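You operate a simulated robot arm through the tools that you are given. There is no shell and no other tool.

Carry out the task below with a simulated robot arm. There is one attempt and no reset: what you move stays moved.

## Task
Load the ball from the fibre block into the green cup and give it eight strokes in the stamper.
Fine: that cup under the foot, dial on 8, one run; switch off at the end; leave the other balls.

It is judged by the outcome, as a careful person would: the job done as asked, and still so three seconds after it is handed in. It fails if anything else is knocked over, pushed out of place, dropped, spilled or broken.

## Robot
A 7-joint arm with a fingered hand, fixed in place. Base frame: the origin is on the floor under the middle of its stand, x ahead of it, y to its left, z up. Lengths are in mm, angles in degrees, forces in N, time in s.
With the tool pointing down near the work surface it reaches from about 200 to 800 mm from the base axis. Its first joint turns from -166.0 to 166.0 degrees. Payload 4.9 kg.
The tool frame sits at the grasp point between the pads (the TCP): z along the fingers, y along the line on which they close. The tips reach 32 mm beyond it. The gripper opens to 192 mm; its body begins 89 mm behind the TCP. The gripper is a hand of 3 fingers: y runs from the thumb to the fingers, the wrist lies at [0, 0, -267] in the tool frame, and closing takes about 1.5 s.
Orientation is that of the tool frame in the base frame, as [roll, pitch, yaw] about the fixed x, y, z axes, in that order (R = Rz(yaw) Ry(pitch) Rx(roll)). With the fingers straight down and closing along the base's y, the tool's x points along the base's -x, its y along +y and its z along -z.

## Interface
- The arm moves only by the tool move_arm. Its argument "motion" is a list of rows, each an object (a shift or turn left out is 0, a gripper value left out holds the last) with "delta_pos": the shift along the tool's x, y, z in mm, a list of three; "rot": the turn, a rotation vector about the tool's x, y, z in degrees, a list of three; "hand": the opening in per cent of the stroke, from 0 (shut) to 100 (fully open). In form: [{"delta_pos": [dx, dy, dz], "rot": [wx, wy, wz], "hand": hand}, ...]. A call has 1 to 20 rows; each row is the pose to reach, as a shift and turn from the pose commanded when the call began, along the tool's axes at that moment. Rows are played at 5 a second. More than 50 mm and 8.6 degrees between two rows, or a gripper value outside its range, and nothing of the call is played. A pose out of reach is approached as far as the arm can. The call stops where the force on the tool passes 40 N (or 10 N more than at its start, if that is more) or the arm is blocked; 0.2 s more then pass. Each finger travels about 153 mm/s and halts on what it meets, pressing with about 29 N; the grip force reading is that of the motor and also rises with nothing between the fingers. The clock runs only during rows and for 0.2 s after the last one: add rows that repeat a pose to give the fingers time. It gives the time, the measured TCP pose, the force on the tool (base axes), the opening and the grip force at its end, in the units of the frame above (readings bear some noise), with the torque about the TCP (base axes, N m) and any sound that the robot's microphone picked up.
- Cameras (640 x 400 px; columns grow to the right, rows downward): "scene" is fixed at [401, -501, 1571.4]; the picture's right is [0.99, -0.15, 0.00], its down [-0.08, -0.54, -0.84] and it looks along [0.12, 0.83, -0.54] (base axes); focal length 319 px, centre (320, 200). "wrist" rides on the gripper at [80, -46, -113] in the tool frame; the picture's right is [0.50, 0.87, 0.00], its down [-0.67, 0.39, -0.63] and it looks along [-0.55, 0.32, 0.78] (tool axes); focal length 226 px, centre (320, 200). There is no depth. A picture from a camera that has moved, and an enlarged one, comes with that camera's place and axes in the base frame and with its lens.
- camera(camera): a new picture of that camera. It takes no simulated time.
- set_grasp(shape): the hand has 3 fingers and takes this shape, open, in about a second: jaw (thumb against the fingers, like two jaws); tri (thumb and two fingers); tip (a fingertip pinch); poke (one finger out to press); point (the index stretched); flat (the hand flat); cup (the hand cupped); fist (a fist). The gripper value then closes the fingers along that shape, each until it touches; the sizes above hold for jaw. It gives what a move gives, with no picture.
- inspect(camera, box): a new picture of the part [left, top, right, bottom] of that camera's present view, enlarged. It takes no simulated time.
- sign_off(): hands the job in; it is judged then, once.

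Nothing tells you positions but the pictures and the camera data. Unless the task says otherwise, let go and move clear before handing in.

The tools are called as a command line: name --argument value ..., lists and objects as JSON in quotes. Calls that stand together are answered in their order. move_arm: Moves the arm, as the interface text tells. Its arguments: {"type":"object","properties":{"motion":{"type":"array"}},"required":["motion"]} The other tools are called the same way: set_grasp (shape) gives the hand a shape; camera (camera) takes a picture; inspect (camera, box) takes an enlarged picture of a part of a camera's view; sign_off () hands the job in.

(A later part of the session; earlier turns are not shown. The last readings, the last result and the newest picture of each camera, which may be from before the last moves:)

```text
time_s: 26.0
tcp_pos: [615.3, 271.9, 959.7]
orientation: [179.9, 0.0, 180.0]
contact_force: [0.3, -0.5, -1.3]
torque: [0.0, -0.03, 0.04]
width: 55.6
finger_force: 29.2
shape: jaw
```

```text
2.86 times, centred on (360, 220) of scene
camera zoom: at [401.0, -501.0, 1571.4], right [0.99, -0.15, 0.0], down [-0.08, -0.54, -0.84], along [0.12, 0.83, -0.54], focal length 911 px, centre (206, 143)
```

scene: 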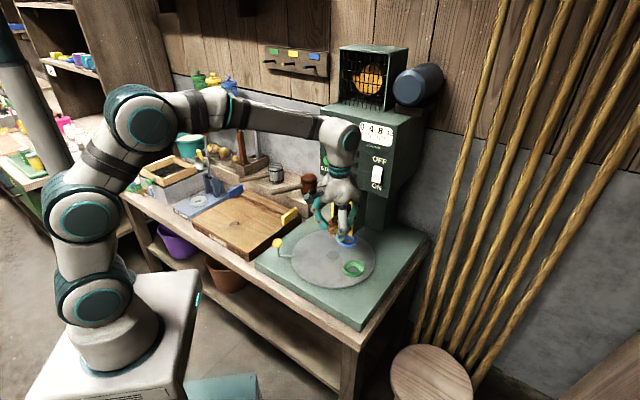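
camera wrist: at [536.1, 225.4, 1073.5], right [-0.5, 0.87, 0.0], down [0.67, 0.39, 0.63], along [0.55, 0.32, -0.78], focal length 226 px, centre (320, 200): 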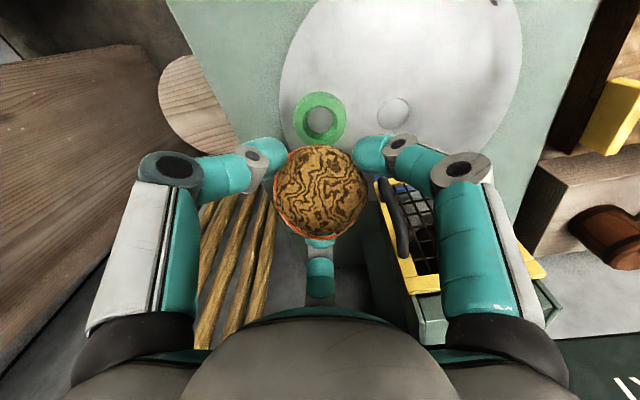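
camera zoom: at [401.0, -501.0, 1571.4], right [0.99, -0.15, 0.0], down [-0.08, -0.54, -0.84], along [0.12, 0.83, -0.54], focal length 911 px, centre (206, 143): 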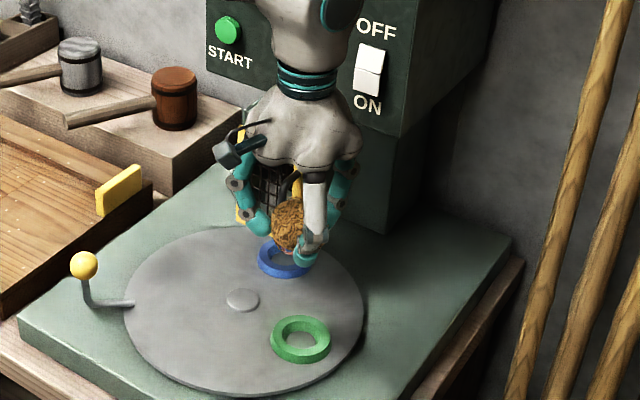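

I now see the green cup clearly: centre about (631.5, 281), rim around z≈767, inner mouth about 48 mm. I'll move over it and come down to z=860, then check alignment and clearance to the guard handle.

move_arm --motion '[{"delta_pos": [-8, 4, 0]}, {"delta_pos": [-16.5, 9, 0]}, {"delta_pos": [-16.5, 9, 15]}, {"delta_pos": [-16.5, 9, 35]}, {"delta_pos": [-16.5, 9, 55]}, {"delta_pos": [-16.5, 9, 75]}, {"delta_pos": [-16.5, 9, 92]}, {"delta_pos": [-16.5, 9, 100]}, {"delta_pos": [-16.5, 9, 100]}]'

camera --camera "wrist"

inspect --camera "scene" --box '[300, 180, 400, 290]'

```text
time_s: 28.0
tcp_pos: [632.3, 282.4, 859.0]
orientation: [180.0, 0.0, 180.0]
contact_force: [-0.6, 0.8, -0.7]
torque: [-0.06, 0.03, -0.02]
width: 55.4
finger_force: 29.1
shape: jaw
```

```text
taken
camera wrist: at [551.9, 235.1, 972.0], right [-0.5, 0.87, 0.0], down [0.67, 0.39, 0.63], along [0.55, 0.32, -0.78], focal length 226 px, centre (320, 200)
```

wrist: 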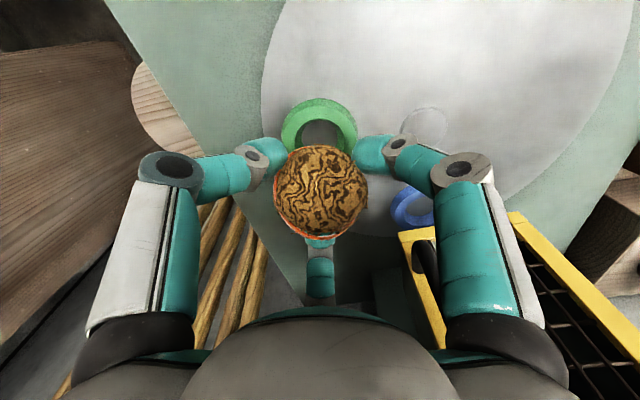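

```text
3.64 times, centred on (350, 235) of scene
camera zoom: at [401.0, -501.0, 1571.4], right [0.99, -0.15, 0.0], down [-0.08, -0.54, -0.84], along [0.12, 0.83, -0.54], focal length 1159 px, centre (211, 73)
```

zoom: 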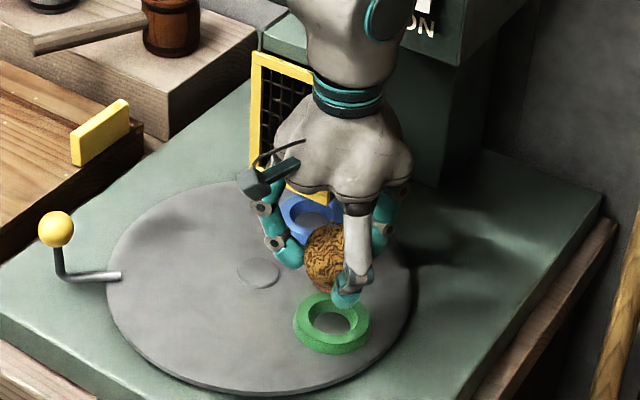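

The ball is above the cup. I'll enlarge the wrist view to check how well they line up.

inspect --camera "wrist" --box '[250, 80, 390, 250]'

inspect --camera "wrist" --box '[370, 150, 640, 400]'

inspect --camera "scene" --box '[360, 230, 410, 290]'

```text
2.35 times, centred on (320, 165) of wrist
camera zoom: at [551.9, 235.1, 972.0], right [-0.5, 0.87, 0.0], down [0.67, 0.39, 0.63], along [0.55, 0.32, -0.78], focal length 532 px, centre (320, 282)
```

zoom: 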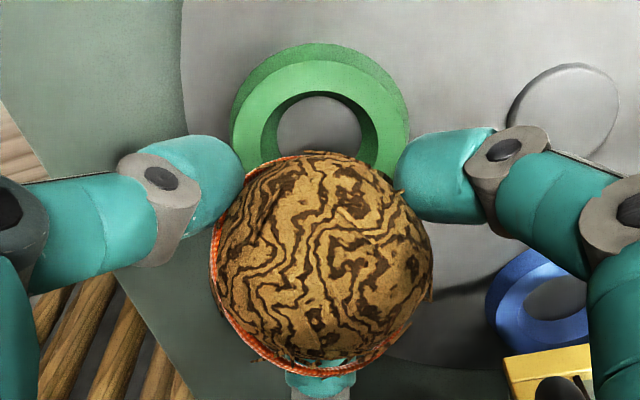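

```text
1.60 times, centred on (505, 275) of wrist
camera zoom: at [551.9, 235.1, 972.0], right [-0.5, 0.87, 0.0], down [0.67, 0.39, 0.63], along [0.55, 0.32, -0.78], focal length 362 px, centre (24, 80)
```

zoom: 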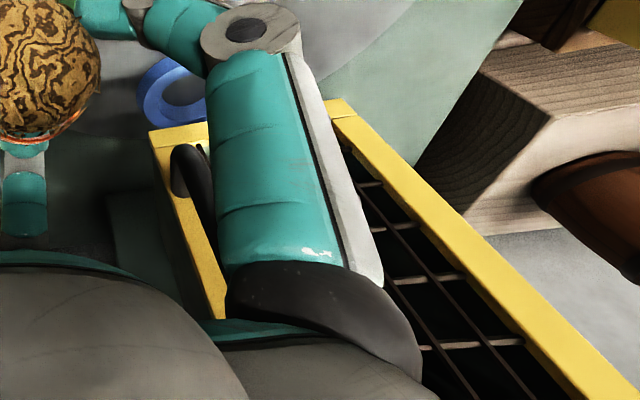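

```text
6.67 times, centred on (385, 260) of scene
camera zoom: at [401.0, -501.0, 1571.4], right [0.99, -0.15, 0.0], down [-0.08, -0.54, -0.84], along [0.12, 0.83, -0.54], focal length 2126 px, centre (-113, -200)
```

zoom: 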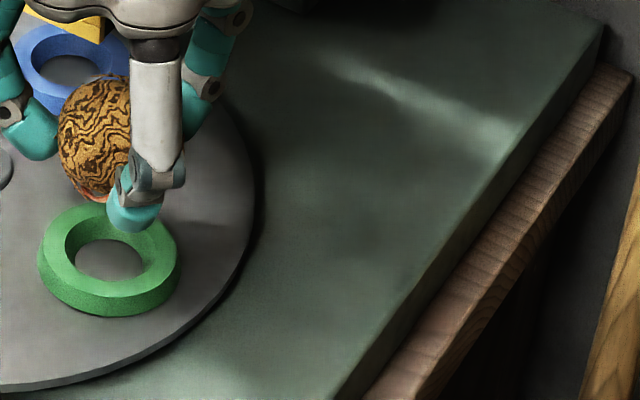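

The cup is about 3 mm further out than the ball, so I'll correct by (+3, +2) and go down to z≈815, watching the force.

move_arm --motion '[{"delta_pos": [-3, 2, 5]}, {"delta_pos": [-3, 2, 15]}, {"delta_pos": [-3, 2, 25]}, {"delta_pos": [-3, 2, 35]}, {"delta_pos": [-3, 2, 42]}, {"delta_pos": [-3, 2, 45]}, {"delta_pos": [-3, 2, 45]}]'

inspect --camera "wrist" --box '[250, 80, 390, 250]'

inspect --camera "scene" --box '[320, 210, 400, 290]'

```text
time_s: 29.6
tcp_pos: [635.6, 283.4, 814.1]
orientation: [-180.0, 0.0, -180.0]
contact_force: [-0.8, -0.7, -1.7]
torque: [0.0, -0.02, 0.04]
width: 55.2
finger_force: 28.8
shape: jaw
```

```text
2.35 times, centred on (320, 165) of wrist
camera zoom: at [555.6, 237.3, 927.6], right [-0.5, 0.87, 0.0], down [0.67, 0.39, 0.63], along [0.55, 0.32, -0.78], focal length 532 px, centre (320, 282)
```

zoom: 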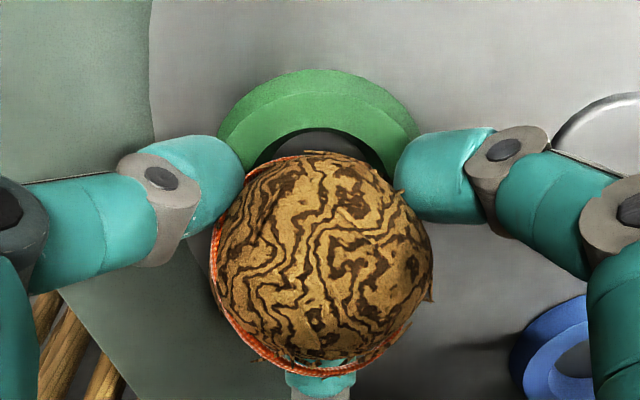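

```text
5.00 times, centred on (360, 250) of scene
camera zoom: at [401.0, -501.0, 1571.4], right [0.99, -0.15, 0.0], down [-0.08, -0.54, -0.84], along [0.12, 0.83, -0.54], focal length 1594 px, centre (120, -50)
```

zoom: 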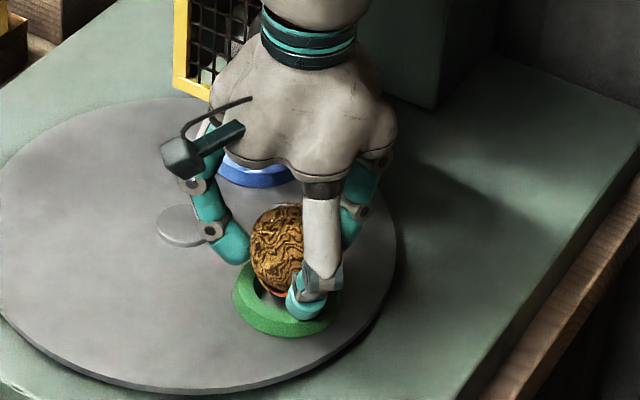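

The ball is nearly centred over the ring. I'll zoom in once more from the scene camera before the last few millimetres.

inspect --camera "scene" --box '[340, 240, 380, 282]'

inspect --camera "wrist" --box '[280, 100, 360, 160]'

```text
9.52 times, centred on (360, 261) of scene
camera zoom: at [401.0, -501.0, 1571.4], right [0.99, -0.15, 0.0], down [-0.08, -0.54, -0.84], along [0.12, 0.83, -0.54], focal length 3036 px, centre (-61, -381)
```

zoom: 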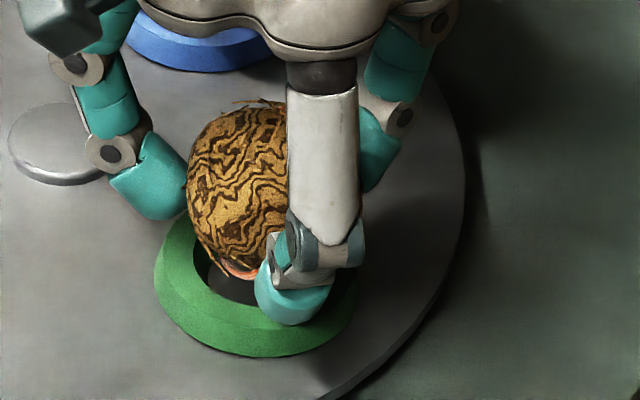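

```text
6.67 times, centred on (320, 130) of wrist
camera zoom: at [555.6, 237.3, 927.6], right [-0.5, 0.87, 0.0], down [0.67, 0.39, 0.63], along [0.55, 0.32, -0.78], focal length 1507 px, centre (320, 667)
```

zoom: 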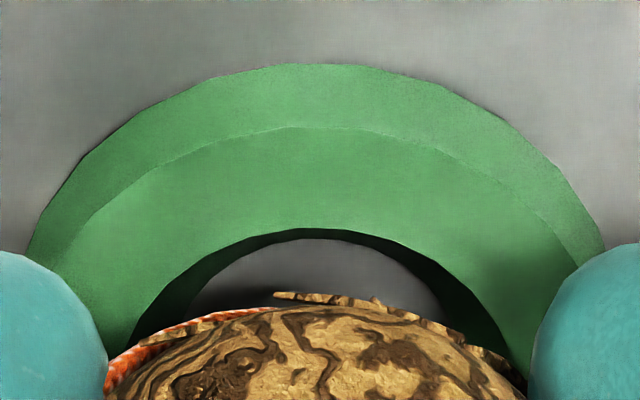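

By both cameras the ball is centred to about 2 mm, so I'll nudge slightly and go down to z≈804, then continue in small steps feeling for contact.

move_arm --motion '[{"delta_pos": [1.1, -2, 3]}, {"delta_pos": [1.1, -2, 6]}, {"delta_pos": [1.1, -2, 8]}, {"delta_pos": [1.1, -2, 10]}, {"delta_pos": [1.1, -2, 10]}]'

move_arm --motion '[{"delta_pos": [0, 0, 1]}, {"delta_pos": [0, 0, 2]}, {"delta_pos": [0, 0, 2]}]'

inspect --camera "scene" --box '[340, 240, 380, 282]'

inspect --camera "wrist" --box '[250, 80, 390, 250]'

```text
time_s: 30.8
tcp_pos: [634.1, 280.4, 805.0]
orientation: [180.0, 0.1, -180.0]
contact_force: [-2.1, -0.7, 7.4]
torque: [0.07, -0.11, -0.02]
width: 56.0
finger_force: 28.8
shape: jaw
```

```text
time_s: 31.6
tcp_pos: [633.5, 282.6, 803.3]
orientation: [179.9, 0.0, -180.0]
contact_force: [-3.5, 2.0, 13.5]
torque: [0.05, -0.12, 0.04]
width: 56.1
finger_force: 28.8
shape: jaw
```

```text
9.52 times, centred on (360, 261) of scene
camera zoom: at [401.0, -501.0, 1571.4], right [0.99, -0.15, 0.0], down [-0.08, -0.54, -0.84], along [0.12, 0.83, -0.54], focal length 3036 px, centre (-61, -381)
```

zoom: 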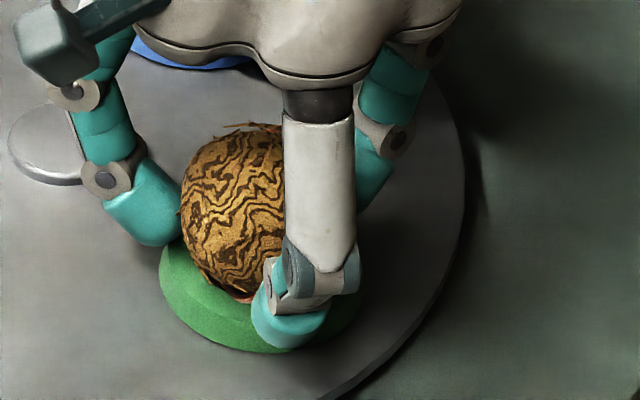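

```text
2.35 times, centred on (320, 165) of wrist
camera zoom: at [554.5, 235.6, 916.9], right [-0.5, 0.87, 0.0], down [0.67, 0.39, 0.63], along [0.55, 0.32, -0.77], focal length 532 px, centre (320, 282)
```

zoom: 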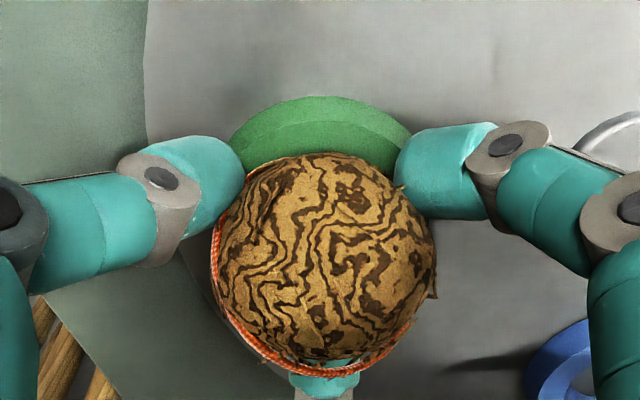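

I felt contact at z≈804 (tips meeting the rim, ball inside the ring mouth). I'll back off slightly and open the fingers slowly so the ball settles into the cup.

move_arm --motion '[{"delta_pos": [0, 0, -1.5], "hand": 20}, {"delta_pos": [0, 0, -1.5], "hand": 27}, {"delta_pos": [0, 0, -1.5], "hand": 29}, {"delta_pos": [0, 0, -1.5], "hand": 30}, {"delta_pos": [0, 0, -1.5], "hand": 31}, {"delta_pos": [0, 0, -1.5], "hand": 32}, {"delta_pos": [0, 0, -1.5], "hand": 33}, {"delta_pos": [0, 0, -1.5], "hand": 34}, {"delta_pos": [0, 0, -1.5], "hand": 35}, {"delta_pos": [0, 0, -1.5], "hand": 36}, {"delta_pos": [0, 0, -1.5], "hand": 38}, {"delta_pos": [0, 0, -1.5], "hand": 40}, {"delta_pos": [0, 0, -1.5], "hand": 43}, {"delta_pos": [0, 0, -1.5], "hand": 46}, {"delta_pos": [0, 0, -1.5], "hand": 50}, {"delta_pos": [0, 0, -1.5], "hand": 50}]'

inspect --camera "scene" --box '[330, 230, 390, 290]'

camera --camera "wrist"

```text
time_s: 35.0
tcp_pos: [633.5, 280.7, 804.1]
orientation: [-179.9, 0.1, 180.0]
contact_force: [-0.6, 1.3, 0.3]
torque: [-0.01, -0.01, 0.02]
width: 95.5
finger_force: 0.0
shape: jaw
```

```text
6.67 times, centred on (360, 260) of scene
camera zoom: at [401.0, -501.0, 1571.4], right [0.99, -0.15, 0.0], down [-0.08, -0.54, -0.84], along [0.12, 0.83, -0.54], focal length 2126 px, centre (53, -200)
```

zoom: 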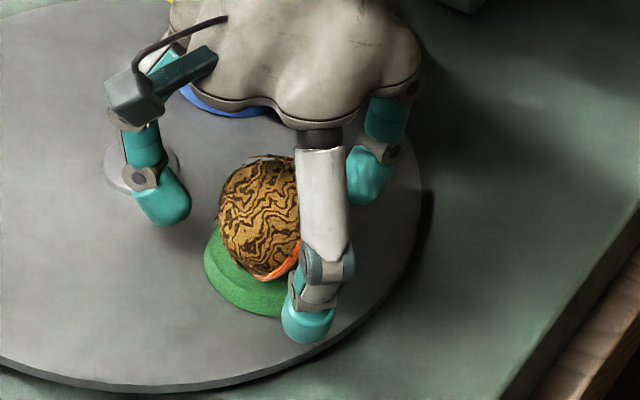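

```text
taken
camera wrist: at [554.2, 235.2, 917.5], right [-0.5, 0.87, 0.0], down [0.67, 0.39, 0.63], along [0.55, 0.32, -0.78], focal length 226 px, centre (320, 200)
```

wrist: 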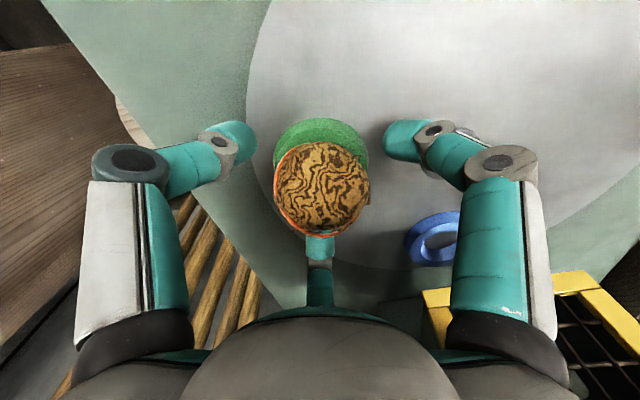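

The ball appears seated in the green cup and the fingers are clear. I'll lift straight up and check.

move_arm --motion '[{"delta_pos": [0, 0, -8]}, {"delta_pos": [0, 0, -20]}, {"delta_pos": [0, 0, -40]}, {"delta_pos": [0, 0, -65]}, {"delta_pos": [0, 0, -95]}, {"delta_pos": [0, 0, -130]}, {"delta_pos": [0, 0, -165]}, {"delta_pos": [0, 0, -200]}, {"delta_pos": [0, 0, -200]}]'

camera --camera "wrist"

inspect --camera "wrist" --box '[240, 50, 480, 250]'

inspect --camera "scene" --box '[320, 190, 400, 290]'

```text
time_s: 37.0
tcp_pos: [632.9, 281.4, 1003.6]
orientation: [-180.0, -0.1, -180.0]
contact_force: [-0.1, -0.6, 0.3]
torque: [0.02, 0.02, 0.01]
width: 95.6
finger_force: 0.1
shape: jaw
```

```text
taken
camera wrist: at [553.7, 235.5, 1118.3], right [-0.5, 0.87, 0.0], down [0.67, 0.39, 0.63], along [0.55, 0.32, -0.78], focal length 226 px, centre (320, 200)
```

wrist: 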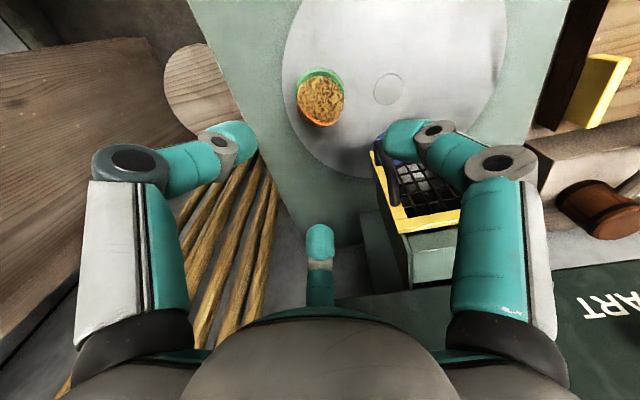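

```text
2.00 times, centred on (360, 150) of wrist
camera zoom: at [553.7, 235.5, 1118.3], right [-0.5, 0.87, 0.0], down [0.67, 0.39, 0.63], along [0.55, 0.32, -0.78], focal length 452 px, centre (240, 300)
```

zoom: 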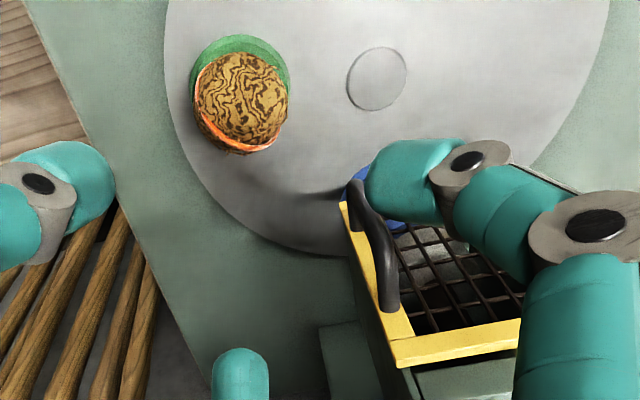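

```text
4.00 times, centred on (360, 240) of scene
camera zoom: at [401.0, -501.0, 1571.4], right [0.99, -0.15, 0.0], down [-0.08, -0.54, -0.84], along [0.12, 0.83, -0.54], focal length 1275 px, centre (160, 40)
```

zoom: 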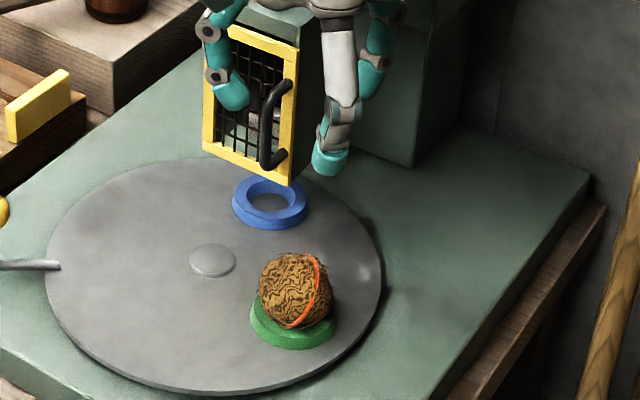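

The ball is seated in the green cup (ball centre ≈ (633, 281, 790), top about 14 mm below the guard's lower edge). Next I'll go over the yellow crank knob to turn the table.

move_arm --motion '[{"delta_pos": [15, 5, 0]}, {"delta_pos": [45, 16, 4]}, {"delta_pos": [80, 30, 10]}, {"delta_pos": [115, 44, 18]}, {"delta_pos": [150, 58, 25]}, {"delta_pos": [185, 72, 32]}, {"delta_pos": [220, 86, 38]}, {"delta_pos": [245, 96, 42]}, {"delta_pos": [256, 100, 44]}, {"delta_pos": [256, 100, 44]}]'

camera --camera "wrist"

inspect --camera "scene" --box '[240, 170, 440, 330]'

```text
time_s: 39.2
tcp_pos: [375.7, 381.2, 958.4]
orientation: [180.0, 0.0, -180.0]
contact_force: [0.1, -0.1, -0.4]
torque: [0.01, 0.03, 0.0]
width: 95.3
finger_force: 0.0
shape: jaw
```

```text
taken
camera wrist: at [296.6, 334.9, 1073.6], right [-0.5, 0.87, 0.0], down [0.67, 0.39, 0.63], along [0.55, 0.32, -0.78], focal length 226 px, centre (320, 200)
```

wrist: 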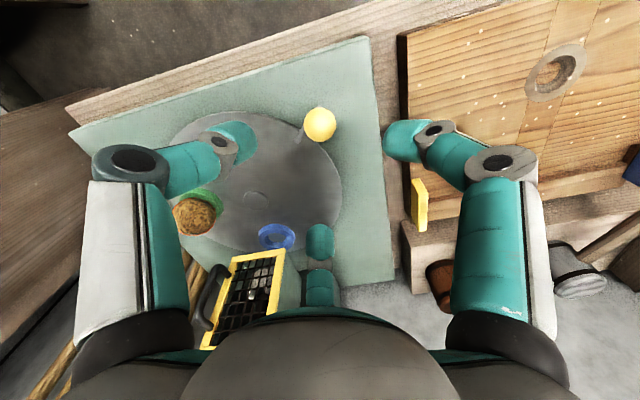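

```text
2.50 times, centred on (340, 250) of scene
camera zoom: at [401.0, -501.0, 1571.4], right [0.99, -0.15, 0.0], down [-0.08, -0.54, -0.84], along [0.12, 0.83, -0.54], focal length 797 px, centre (270, 75)
```

zoom: 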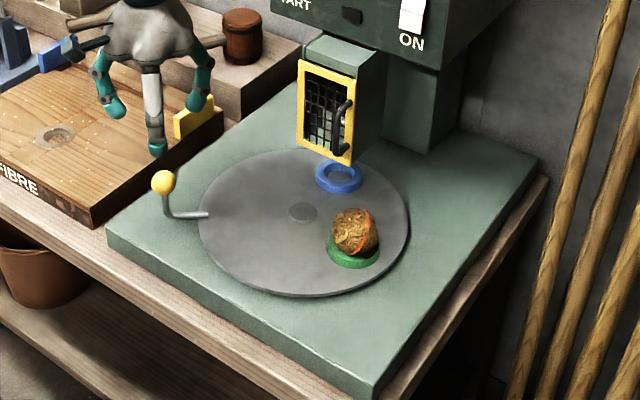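

The knob is right below the hand at about (377, 380, 828). I'll go down around it and close the fingers to a loose cage.

move_arm --motion '[{"delta_pos": [0, -1, 25], "hand": 50}, {"delta_pos": [0, -1, 50], "hand": 50}, {"delta_pos": [0, -1, 75], "hand": 50}, {"delta_pos": [0, -1, 95], "hand": 50}, {"delta_pos": [0, -1, 108], "hand": 50}, {"delta_pos": [0, -1, 108], "hand": 45}]'

camera --camera "wrist"

inspect --camera "scene" --box '[240, 190, 340, 290]'

```text
time_s: 40.6
tcp_pos: [377.4, 379.6, 850.1]
orientation: [180.0, 0.1, -180.0]
contact_force: [0.1, 0.2, -0.7]
torque: [-0.01, 0.0, -0.01]
width: 86.8
finger_force: 0.0
shape: jaw
```

```text
taken
camera wrist: at [298.4, 333.6, 964.7], right [-0.5, 0.87, 0.0], down [0.67, 0.39, 0.63], along [0.55, 0.32, -0.78], focal length 226 px, centre (320, 200)
```

wrist: 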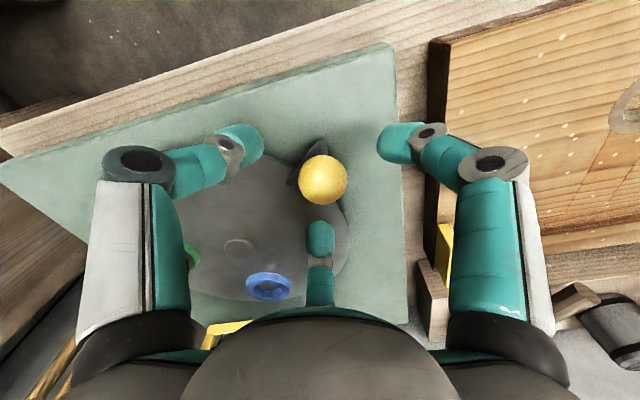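

```text
4.00 times, centred on (290, 240) of scene
camera zoom: at [401.0, -501.0, 1571.4], right [0.99, -0.15, 0.0], down [-0.08, -0.54, -0.84], along [0.12, 0.83, -0.54], focal length 1275 px, centre (440, 40)
```

zoom: 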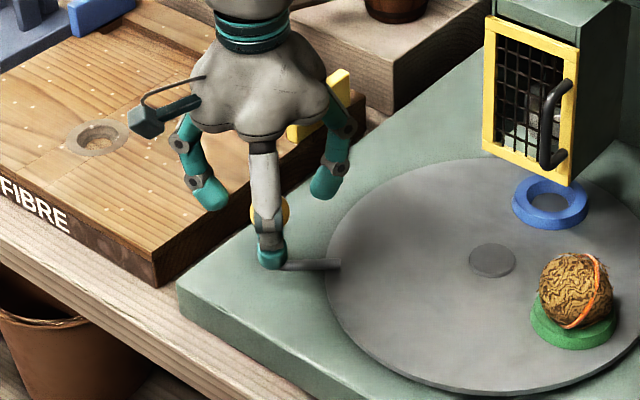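

The knob is well centred between the fingers. I'll close to a loose cage (about 42 mm round the 36 mm knob), then begin turning the table counter-clockwise along the arc.

move_arm --motion '[{"hand": 38}, {"hand": 30}, {"hand": 25}, {"hand": 22}, {"hand": 22}, {"hand": 22}]'

inspect --camera "wrist" --box '[230, 110, 410, 260]'

```text
time_s: 42.0
tcp_pos: [378.5, 380.2, 851.5]
orientation: [179.9, 0.0, 179.9]
contact_force: [0.4, 0.5, -0.5]
torque: [0.0, 0.0, 0.0]
width: 42.6
finger_force: 0.1
shape: jaw
```

```text
2.67 times, centred on (320, 185) of wrist
camera zoom: at [298.4, 333.6, 964.8], right [-0.5, 0.87, 0.0], down [0.67, 0.39, 0.63], along [0.55, 0.32, -0.78], focal length 603 px, centre (320, 240)
```

zoom: 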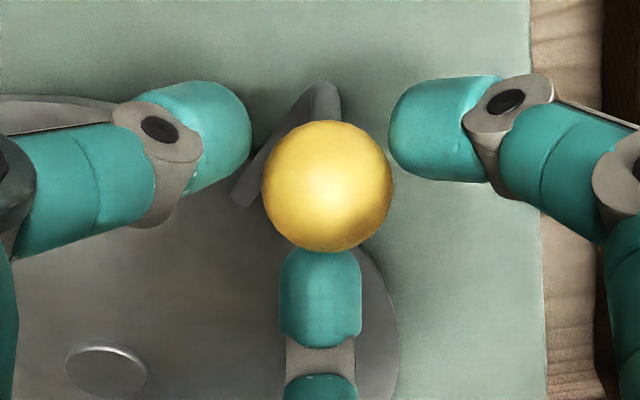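

The cage is set with a few millimetres of play. I'll turn the table the first 50° now.

move_arm --motion '[{"delta_pos": [0.2, -3.4, 0]}, {"delta_pos": [0.5, -8.6, 0]}, {"delta_pos": [0.7, -15.5, 0]}, {"delta_pos": [0.6, -24.2, 0]}, {"delta_pos": [-0.1, -34.5, 0]}, {"delta_pos": [-1.3, -44.8, 0]}, {"delta_pos": [-3, -55.1, 0]}, {"delta_pos": [-5.3, -65.2, 0]}, {"delta_pos": [-8.1, -75.2, 0]}, {"delta_pos": [-11.4, -85, 0]}, {"delta_pos": [-15.2, -94.7, 0]}, {"delta_pos": [-19.5, -104.1, 0]}, {"delta_pos": [-24.3, -113.3, 0]}, {"delta_pos": [-29.6, -122.2, 0]}, {"delta_pos": [-35.3, -130.9, 0]}, {"delta_pos": [-41.5, -139.2, 0]}, {"delta_pos": [-48.1, -147.2, 0]}, {"delta_pos": [-55.2, -154.8, 0]}, {"delta_pos": [-57.6, -157.3, 0]}, {"delta_pos": [-57.6, -157.3, 0]}]'

camera --camera "wrist"

inspect --camera "scene" --box '[240, 170, 440, 330]'

```text
time_s: 46.2
tcp_pos: [433.6, 221.8, 851.0]
orientation: [-180.0, 0.0, 180.0]
contact_force: [0.4, 1.1, 0.3]
torque: [0.0, -0.02, -0.03]
width: 42.6
finger_force: 0.0
shape: jaw
```

```text
taken
camera wrist: at [355.6, 176.2, 964.2], right [-0.5, 0.87, 0.0], down [0.67, 0.39, 0.63], along [0.55, 0.32, -0.78], focal length 226 px, centre (320, 200)
```

wrist: 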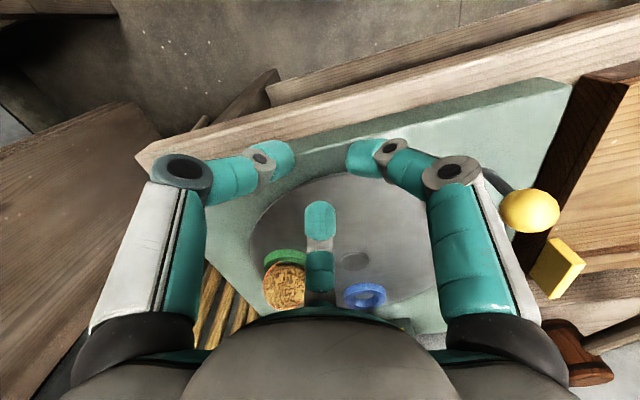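

```text
2.50 times, centred on (340, 250) of scene
camera zoom: at [401.0, -501.0, 1571.4], right [0.99, -0.15, 0.0], down [-0.08, -0.54, -0.84], along [0.12, 0.83, -0.54], focal length 797 px, centre (270, 75)
```

zoom: 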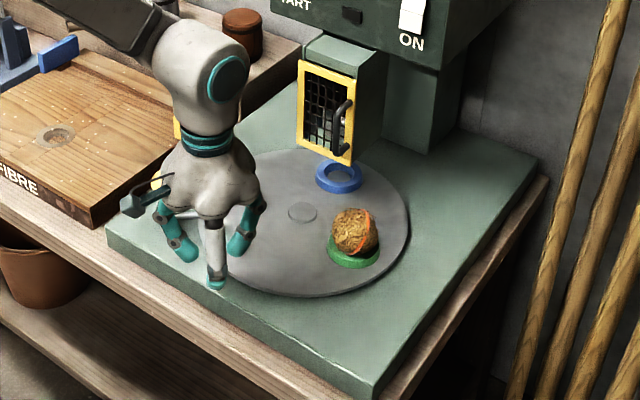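

The knob slipped out between two fingertips and the table did not turn (cup and knob are where they were, nothing disturbed). I'll go up and back over the knob, and this time grip it tightly and lower down, with the tips beneath the ball of the knob.

move_arm --motion '[{"delta_pos": [0, 0, -20], "hand": 22}, {"delta_pos": [0, 0, -45], "hand": 22}, {"delta_pos": [0, 0, -70], "hand": 30}, {"delta_pos": [8, 22, -80], "hand": 40}, {"delta_pos": [20, 55, -80], "hand": 50}, {"delta_pos": [34, 93, -80], "hand": 50}, {"delta_pos": [48, 131, -80], "hand": 50}, {"delta_pos": [58, 157, -80], "hand": 50}, {"delta_pos": [58, 157, -80], "hand": 50}]'

inspect --camera "wrist" --box '[230, 80, 410, 230]'

inspect --camera "scene" --box '[240, 170, 440, 330]'

```text
time_s: 48.2
tcp_pos: [377.4, 380.5, 933.6]
orientation: [-180.0, 0.0, 180.0]
contact_force: [0.3, -0.1, 0.8]
torque: [-0.01, 0.0, 0.01]
width: 95.3
finger_force: 0.0
shape: jaw
```

```text
2.67 times, centred on (320, 155) of wrist
camera zoom: at [297.8, 333.9, 1045.9], right [-0.5, 0.87, 0.0], down [0.67, 0.39, 0.63], along [0.55, 0.32, -0.78], focal length 603 px, centre (320, 320)
```

zoom: 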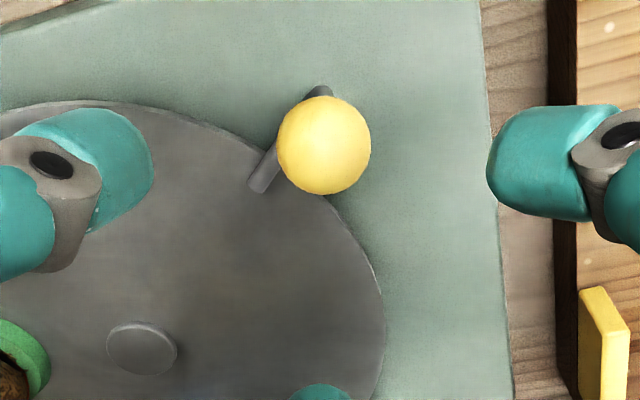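

```text
2.50 times, centred on (340, 250) of scene
camera zoom: at [401.0, -501.0, 1571.4], right [0.99, -0.15, 0.0], down [-0.08, -0.54, -0.84], along [0.12, 0.83, -0.54], focal length 797 px, centre (270, 75)
```

zoom: 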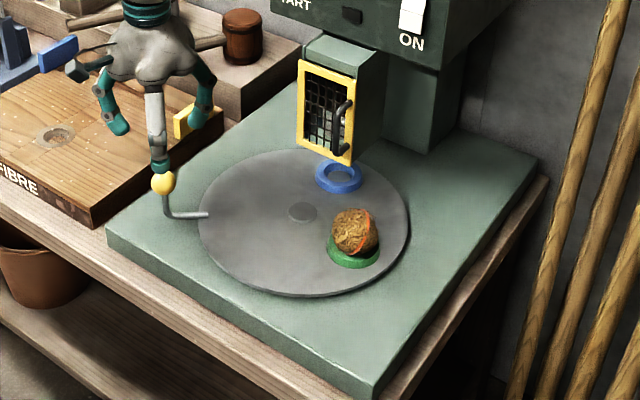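

The knob hasn't moved: (376, 381, 828). I'll descend lower this time (z≈838) and grip it firmly.

move_arm --motion '[{"delta_pos": [1, 1, 25], "hand": 50}, {"delta_pos": [1, 1, 50], "hand": 50}, {"delta_pos": [1, 1, 75], "hand": 50}, {"delta_pos": [1, 1, 94], "hand": 50}, {"delta_pos": [1, 1, 94], "hand": 35}, {"delta_pos": [1, 1, 94], "hand": 22}, {"delta_pos": [1, 1, 94], "hand": 12}, {"delta_pos": [1, 1, 94], "hand": 4}, {"delta_pos": [1, 1, 94], "hand": 4}, {"delta_pos": [1, 1, 94], "hand": 4}, {"delta_pos": [1, 1, 94], "hand": 4}]'

inspect --camera "wrist" --box '[230, 110, 410, 260]'

inspect --camera "scene" --box '[240, 190, 340, 290]'

```text
time_s: 50.6
tcp_pos: [375.4, 380.1, 837.5]
orientation: [-179.9, -0.1, -179.9]
contact_force: [4.3, -0.4, -19.1]
torque: [0.0, -0.07, 0.01]
width: 21.8
finger_force: 28.7
shape: jaw
```

```text
2.67 times, centred on (320, 185) of wrist
camera zoom: at [296.8, 334.1, 950.7], right [-0.5, 0.87, 0.0], down [0.67, 0.39, 0.63], along [0.55, 0.31, -0.78], focal length 603 px, centre (320, 240)
```

zoom: 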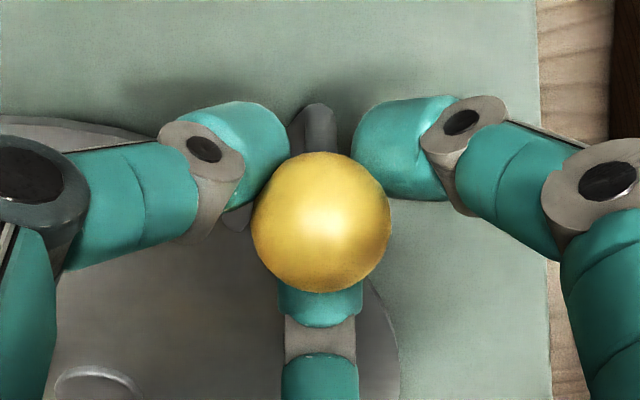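

```text
4.00 times, centred on (290, 240) of scene
camera zoom: at [401.0, -501.0, 1571.4], right [0.99, -0.15, 0.0], down [-0.08, -0.54, -0.84], along [0.12, 0.83, -0.54], focal length 1275 px, centre (440, 40)
```

zoom: 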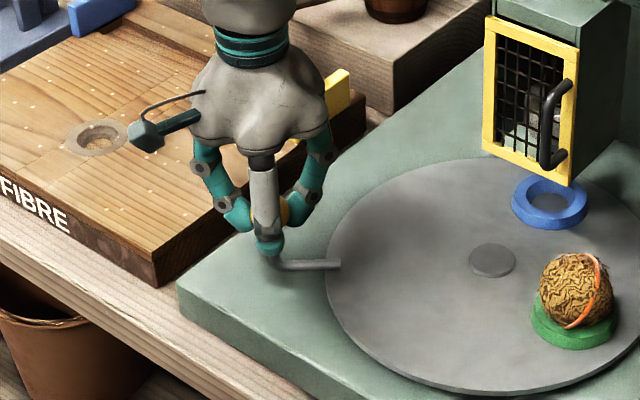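

The tips now sit under the knob's ball, gripping at 22 mm. I'll lower 4 mm to relieve the vertical pull, then try a first small turn of about 6°.

move_arm --motion '[{"delta_pos": [0, 0, 2]}, {"delta_pos": [0, 0, 4]}, {"delta_pos": [0, 0, 4]}, {"delta_pos": [0, 0, 4]}]'

move_arm --motion '[{"delta_pos": [0.2, -3.4, 0]}, {"delta_pos": [0.5, -8.6, 0]}, {"delta_pos": [0.7, -15.5, 0]}, {"delta_pos": [0.6, -20.8, 0]}, {"delta_pos": [0.6, -20.8, 0]}]'

inspect --camera "wrist" --box '[230, 110, 410, 260]'

inspect --camera "scene" --box '[240, 170, 440, 330]'

```text
time_s: 51.6
tcp_pos: [376.1, 381.5, 834.7]
orientation: [180.0, 0.1, -180.0]
contact_force: [-1.1, -2.2, 4.5]
torque: [-0.03, 0.02, -0.04]
width: 22.5
finger_force: 29.0
shape: jaw
```

```text
time_s: 52.8
tcp_pos: [375.8, 359.8, 833.0]
orientation: [180.0, 0.0, -179.9]
contact_force: [11.5, 1.7, -7.0]
torque: [0.05, -0.18, 0.19]
width: 22.1
finger_force: 28.8
shape: jaw
```

```text
2.67 times, centred on (320, 185) of wrist
camera zoom: at [295.9, 314.1, 947.2], right [-0.5, 0.87, 0.0], down [0.67, 0.39, 0.63], along [0.55, 0.32, -0.77], focal length 603 px, centre (320, 240)
```

zoom: 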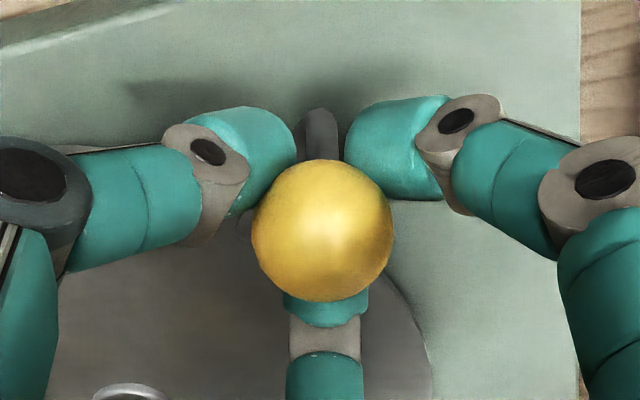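

```text
2.50 times, centred on (340, 250) of scene
camera zoom: at [401.0, -501.0, 1571.4], right [0.99, -0.15, 0.0], down [-0.08, -0.54, -0.84], along [0.12, 0.83, -0.54], focal length 797 px, centre (270, 75)
```

zoom: 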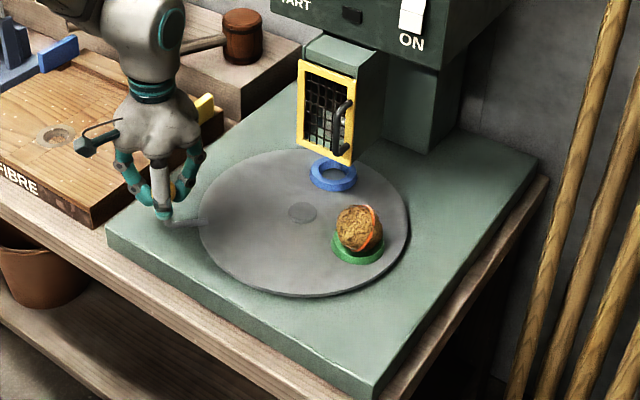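

The table is turning with the knob now (both cups moved). There's a slight outward bias in my arc, so I'll trim the radius and continue in stages, checking force.

move_arm --motion '[{"delta_pos": [-1.5, -3, 0]}, {"delta_pos": [-2.1, -8.6, 0]}, {"delta_pos": [-2.8, -17.1, 0]}, {"delta_pos": [-3.9, -25.7, 0]}, {"delta_pos": [-5.3, -34.2, 0]}, {"delta_pos": [-7.1, -42.6, 0]}, {"delta_pos": [-9.3, -50.9, 0]}, {"delta_pos": [-11.8, -59.2, 0]}, {"delta_pos": [-11.8, -59.2, 0]}]'

inspect --camera "scene" --box '[240, 170, 440, 330]'

inspect --camera "wrist" --box '[230, 110, 410, 260]'

```text
time_s: 54.8
tcp_pos: [387.8, 300.0, 833.8]
orientation: [-179.9, 0.0, 180.0]
contact_force: [9.3, 5.2, -30.0]
torque: [0.12, -0.19, 0.35]
width: 21.1
finger_force: 29.0
shape: jaw
```

```text
2.50 times, centred on (340, 250) of scene
camera zoom: at [401.0, -501.0, 1571.4], right [0.99, -0.15, 0.0], down [-0.08, -0.54, -0.84], along [0.12, 0.83, -0.54], focal length 797 px, centre (270, 75)
```

zoom: 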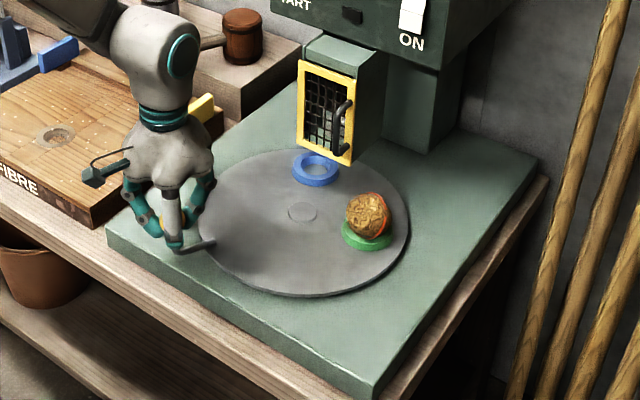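

```text
2.67 times, centred on (320, 185) of wrist
camera zoom: at [308.3, 254.3, 946.4], right [-0.5, 0.87, 0.0], down [0.67, 0.39, 0.63], along [0.55, 0.31, -0.78], focal length 603 px, centre (320, 240)
```

zoom: 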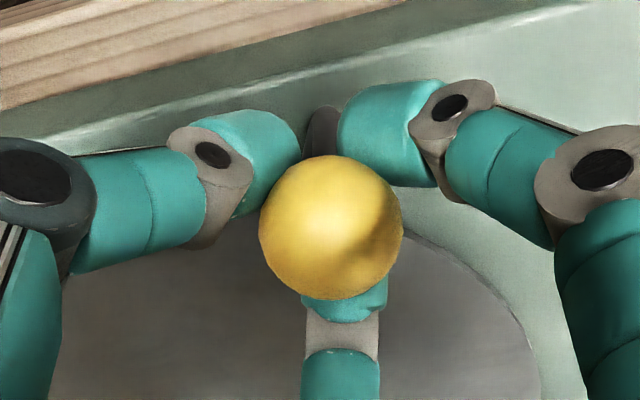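

The table follows well (about 24° turned so far). I'll relieve the vertical load by 3 mm, tighten the arc a bit, and let the hand turn with the knob through the next 29°.

move_arm --motion '[{"delta_pos": [-1.7, 0.5, 3], "rot": [0, 0, 0]}, {"delta_pos": [-3.6, -5, 3], "rot": [0, 0, -1.7]}, {"delta_pos": [-7.3, -14.5, 3], "rot": [0, 0, -4.7]}, {"delta_pos": [-11.6, -23.8, 3], "rot": [0, 0, -7.7]}, {"delta_pos": [-16.3, -32.9, 3], "rot": [0, 0, -10.7]}, {"delta_pos": [-21.5, -41.7, 3], "rot": [0, 0, -13.7]}, {"delta_pos": [-27.2, -50.2, 3], "rot": [0, 0, -16.7]}, {"delta_pos": [-33.2, -58.5, 3], "rot": [0, 0, -19.7]}, {"delta_pos": [-39.8, -66.4, 3], "rot": [0, 0, -22.7]}, {"delta_pos": [-46.7, -73.9, 3], "rot": [0, 0, -25.7]}, {"delta_pos": [-54, -81.1, 3], "rot": [0, 0, -28.7]}, {"delta_pos": [-54, -81.1, 3], "rot": [0, 0, -28.7]}]'

inspect --camera "scene" --box '[240, 170, 440, 330]'

inspect --camera "wrist" --box '[230, 110, 410, 260]'

```text
time_s: 57.4
tcp_pos: [441.7, 219.0, 830.7]
orientation: [-180.0, -0.1, -151.3]
contact_force: [-1.3, -1.4, -18.9]
torque: [0.02, -0.06, 0.04]
width: 20.9
finger_force: 28.5
shape: jaw
```

```text
2.50 times, centred on (340, 250) of scene
camera zoom: at [401.0, -501.0, 1571.4], right [0.99, -0.15, 0.0], down [-0.08, -0.54, -0.84], along [0.12, 0.83, -0.54], focal length 797 px, centre (270, 75)
```

zoom: 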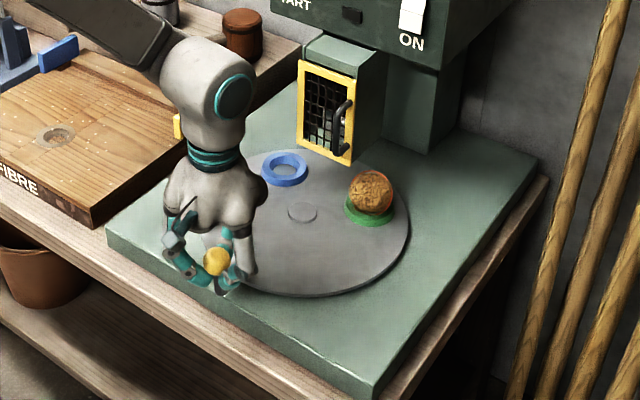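

```text
2.67 times, centred on (320, 185) of wrist
camera zoom: at [393.9, 140.3, 944.4], right [-0.85, 0.52, 0.0], down [0.4, 0.66, 0.63], along [0.33, 0.54, -0.78], focal length 603 px, centre (320, 240)
```

zoom: 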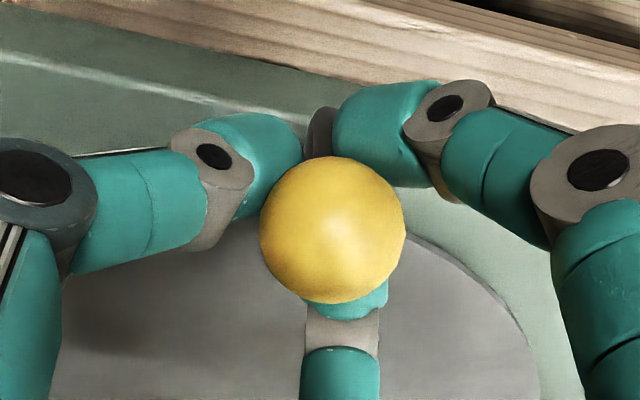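

Forces are near zero, so the arc is right. The ball is now close to the guard's right wall, so I'll check the clearance before continuing.

inspect --camera "scene" --box '[330, 190, 390, 250]'

camera --camera "wrist"

```text
6.67 times, centred on (360, 220) of scene
camera zoom: at [401.0, -501.0, 1571.4], right [0.99, -0.15, 0.0], down [-0.08, -0.54, -0.84], along [0.12, 0.83, -0.54], focal length 2126 px, centre (53, 67)
```

zoom: 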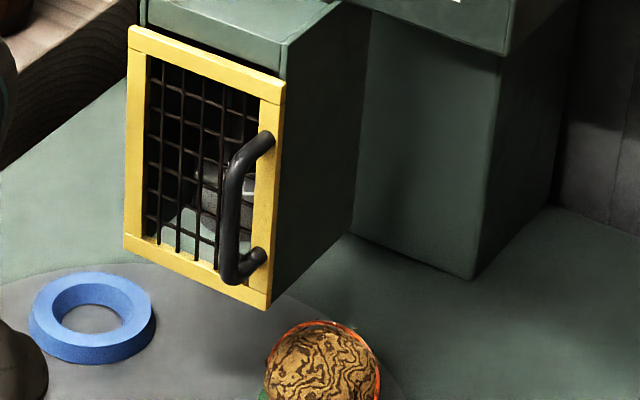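

```text
taken
camera wrist: at [393.9, 140.3, 944.4], right [-0.85, 0.52, 0.0], down [0.4, 0.66, 0.63], along [0.33, 0.54, -0.78], focal length 226 px, centre (320, 200)
```

wrist: 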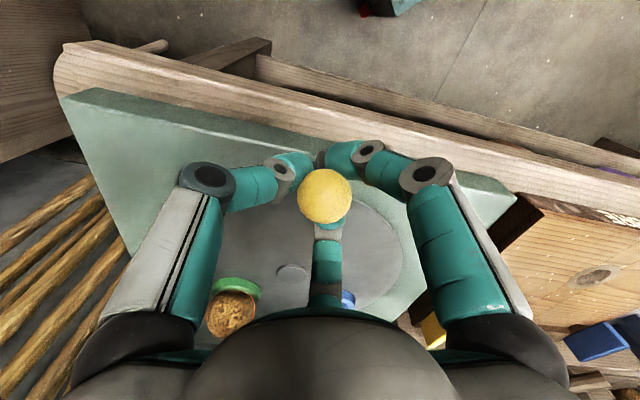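

I can see the guard wall's lower edge clearly above the ball's path (clearance about 10–15 mm by my estimate). I'll continue slowly to knob angle ≈251° and recheck.

move_arm --motion '[{"delta_pos": [-3.4, -9.6, 1], "rot": [0, 0, -3]}, {"delta_pos": [-7.4, -19, 1], "rot": [0, 0, -6]}, {"delta_pos": [-11.9, -28.3, 1], "rot": [0, 0, -9]}, {"delta_pos": [-14.3, -32.8, 1], "rot": [0, 0, -10.5]}, {"delta_pos": [-14.3, -32.8, 1], "rot": [0, 0, -10.5]}]'

inspect --camera "scene" --box '[330, 190, 390, 250]'

```text
time_s: 58.6
tcp_pos: [469.9, 197.3, 830.3]
orientation: [-180.0, 0.0, -140.9]
contact_force: [-2.8, -4.7, -10.1]
torque: [-0.05, 0.0, 0.01]
width: 20.9
finger_force: 28.8
shape: jaw
```

```text
6.67 times, centred on (360, 220) of scene
camera zoom: at [401.0, -501.0, 1571.4], right [0.99, -0.15, 0.0], down [-0.08, -0.54, -0.84], along [0.12, 0.83, -0.54], focal length 2126 px, centre (53, 67)
```

zoom: 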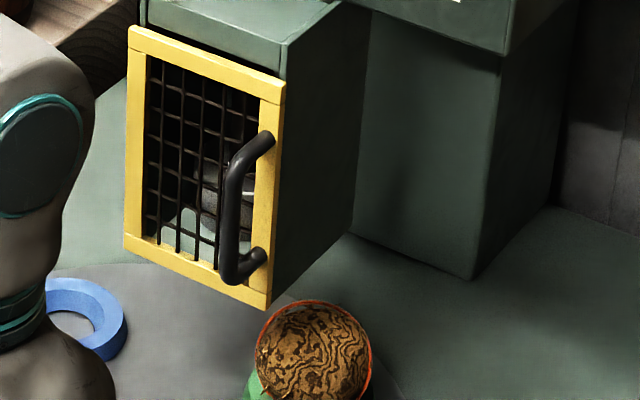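

The ball's top passes about 8–10 mm below the wall edge, and nothing has touched. I'll continue to about 251° and check again.

move_arm --motion '[{"delta_pos": [-2.6, -4.2, 0], "rot": [0, 0, -1.5]}, {"delta_pos": [-7.8, -13.2, 0], "rot": [0, 0, -4.5]}, {"delta_pos": [-10.6, -17.5, 0], "rot": [0, 0, -6]}, {"delta_pos": [-10.6, -17.5, 0], "rot": [0, 0, -6]}]'

inspect --camera "scene" --box '[330, 190, 390, 250]'

```text
time_s: 59.6
tcp_pos: [486.8, 190.1, 828.3]
orientation: [179.9, -0.2, -134.8]
contact_force: [-8.6, -16.3, -15.0]
torque: [-0.17, 0.11, -0.17]
width: 20.4
finger_force: 28.9
shape: jaw
```

```text
6.67 times, centred on (360, 220) of scene
camera zoom: at [401.0, -501.0, 1571.4], right [0.99, -0.15, 0.0], down [-0.08, -0.54, -0.84], along [0.12, 0.83, -0.54], focal length 2126 px, centre (53, 67)
```

zoom: 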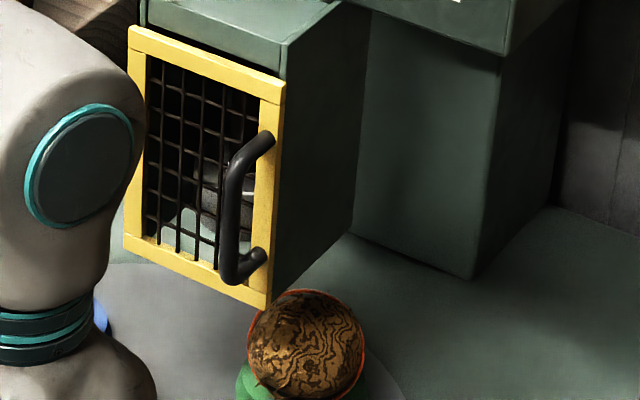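

My last step used stale tool axes and drifted 3 mm inward of the arc; the forces show it. The image says the ball's top clears the wall edge by ~15 mm. I'll return to the arc and go on to 251°.

move_arm --motion '[{"delta_pos": [3.3, -3, 0], "rot": [0, 0, -0.5]}, {"delta_pos": [1, -9.4, 0], "rot": [0, 0, -2.5]}, {"delta_pos": [-1.6, -15.7, 0], "rot": [0, 0, -4.5]}, {"delta_pos": [-5.9, -25, 0], "rot": [0, 0, -7.5]}, {"delta_pos": [-5.9, -25, 0], "rot": [0, 0, -7.5]}]'

inspect --camera "scene" --box '[330, 190, 390, 250]'

inspect --camera "wrist" --box '[230, 110, 410, 260]'

```text
time_s: 60.8
tcp_pos: [510.0, 177.6, 829.6]
orientation: [179.9, 0.0, -127.4]
contact_force: [2.2, 7.8, -37.3]
torque: [0.27, -0.06, 0.02]
width: 19.4
finger_force: 28.9
shape: jaw
```

```text
6.67 times, centred on (360, 220) of scene
camera zoom: at [401.0, -501.0, 1571.4], right [0.99, -0.15, 0.0], down [-0.08, -0.54, -0.84], along [0.12, 0.83, -0.54], focal length 2126 px, centre (53, 67)
```

zoom: 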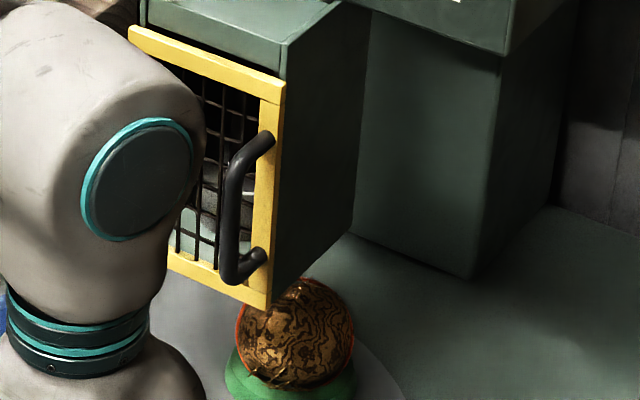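

```text
2.67 times, centred on (320, 185) of wrist
camera zoom: at [499.0, 86.1, 943.3], right [-0.99, 0.13, 0.0], down [0.1, 0.77, 0.63], along [0.08, 0.63, -0.78], focal length 603 px, centre (320, 240)
```

zoom: 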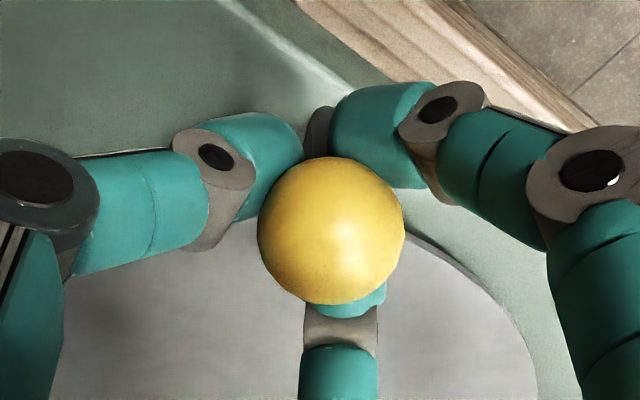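

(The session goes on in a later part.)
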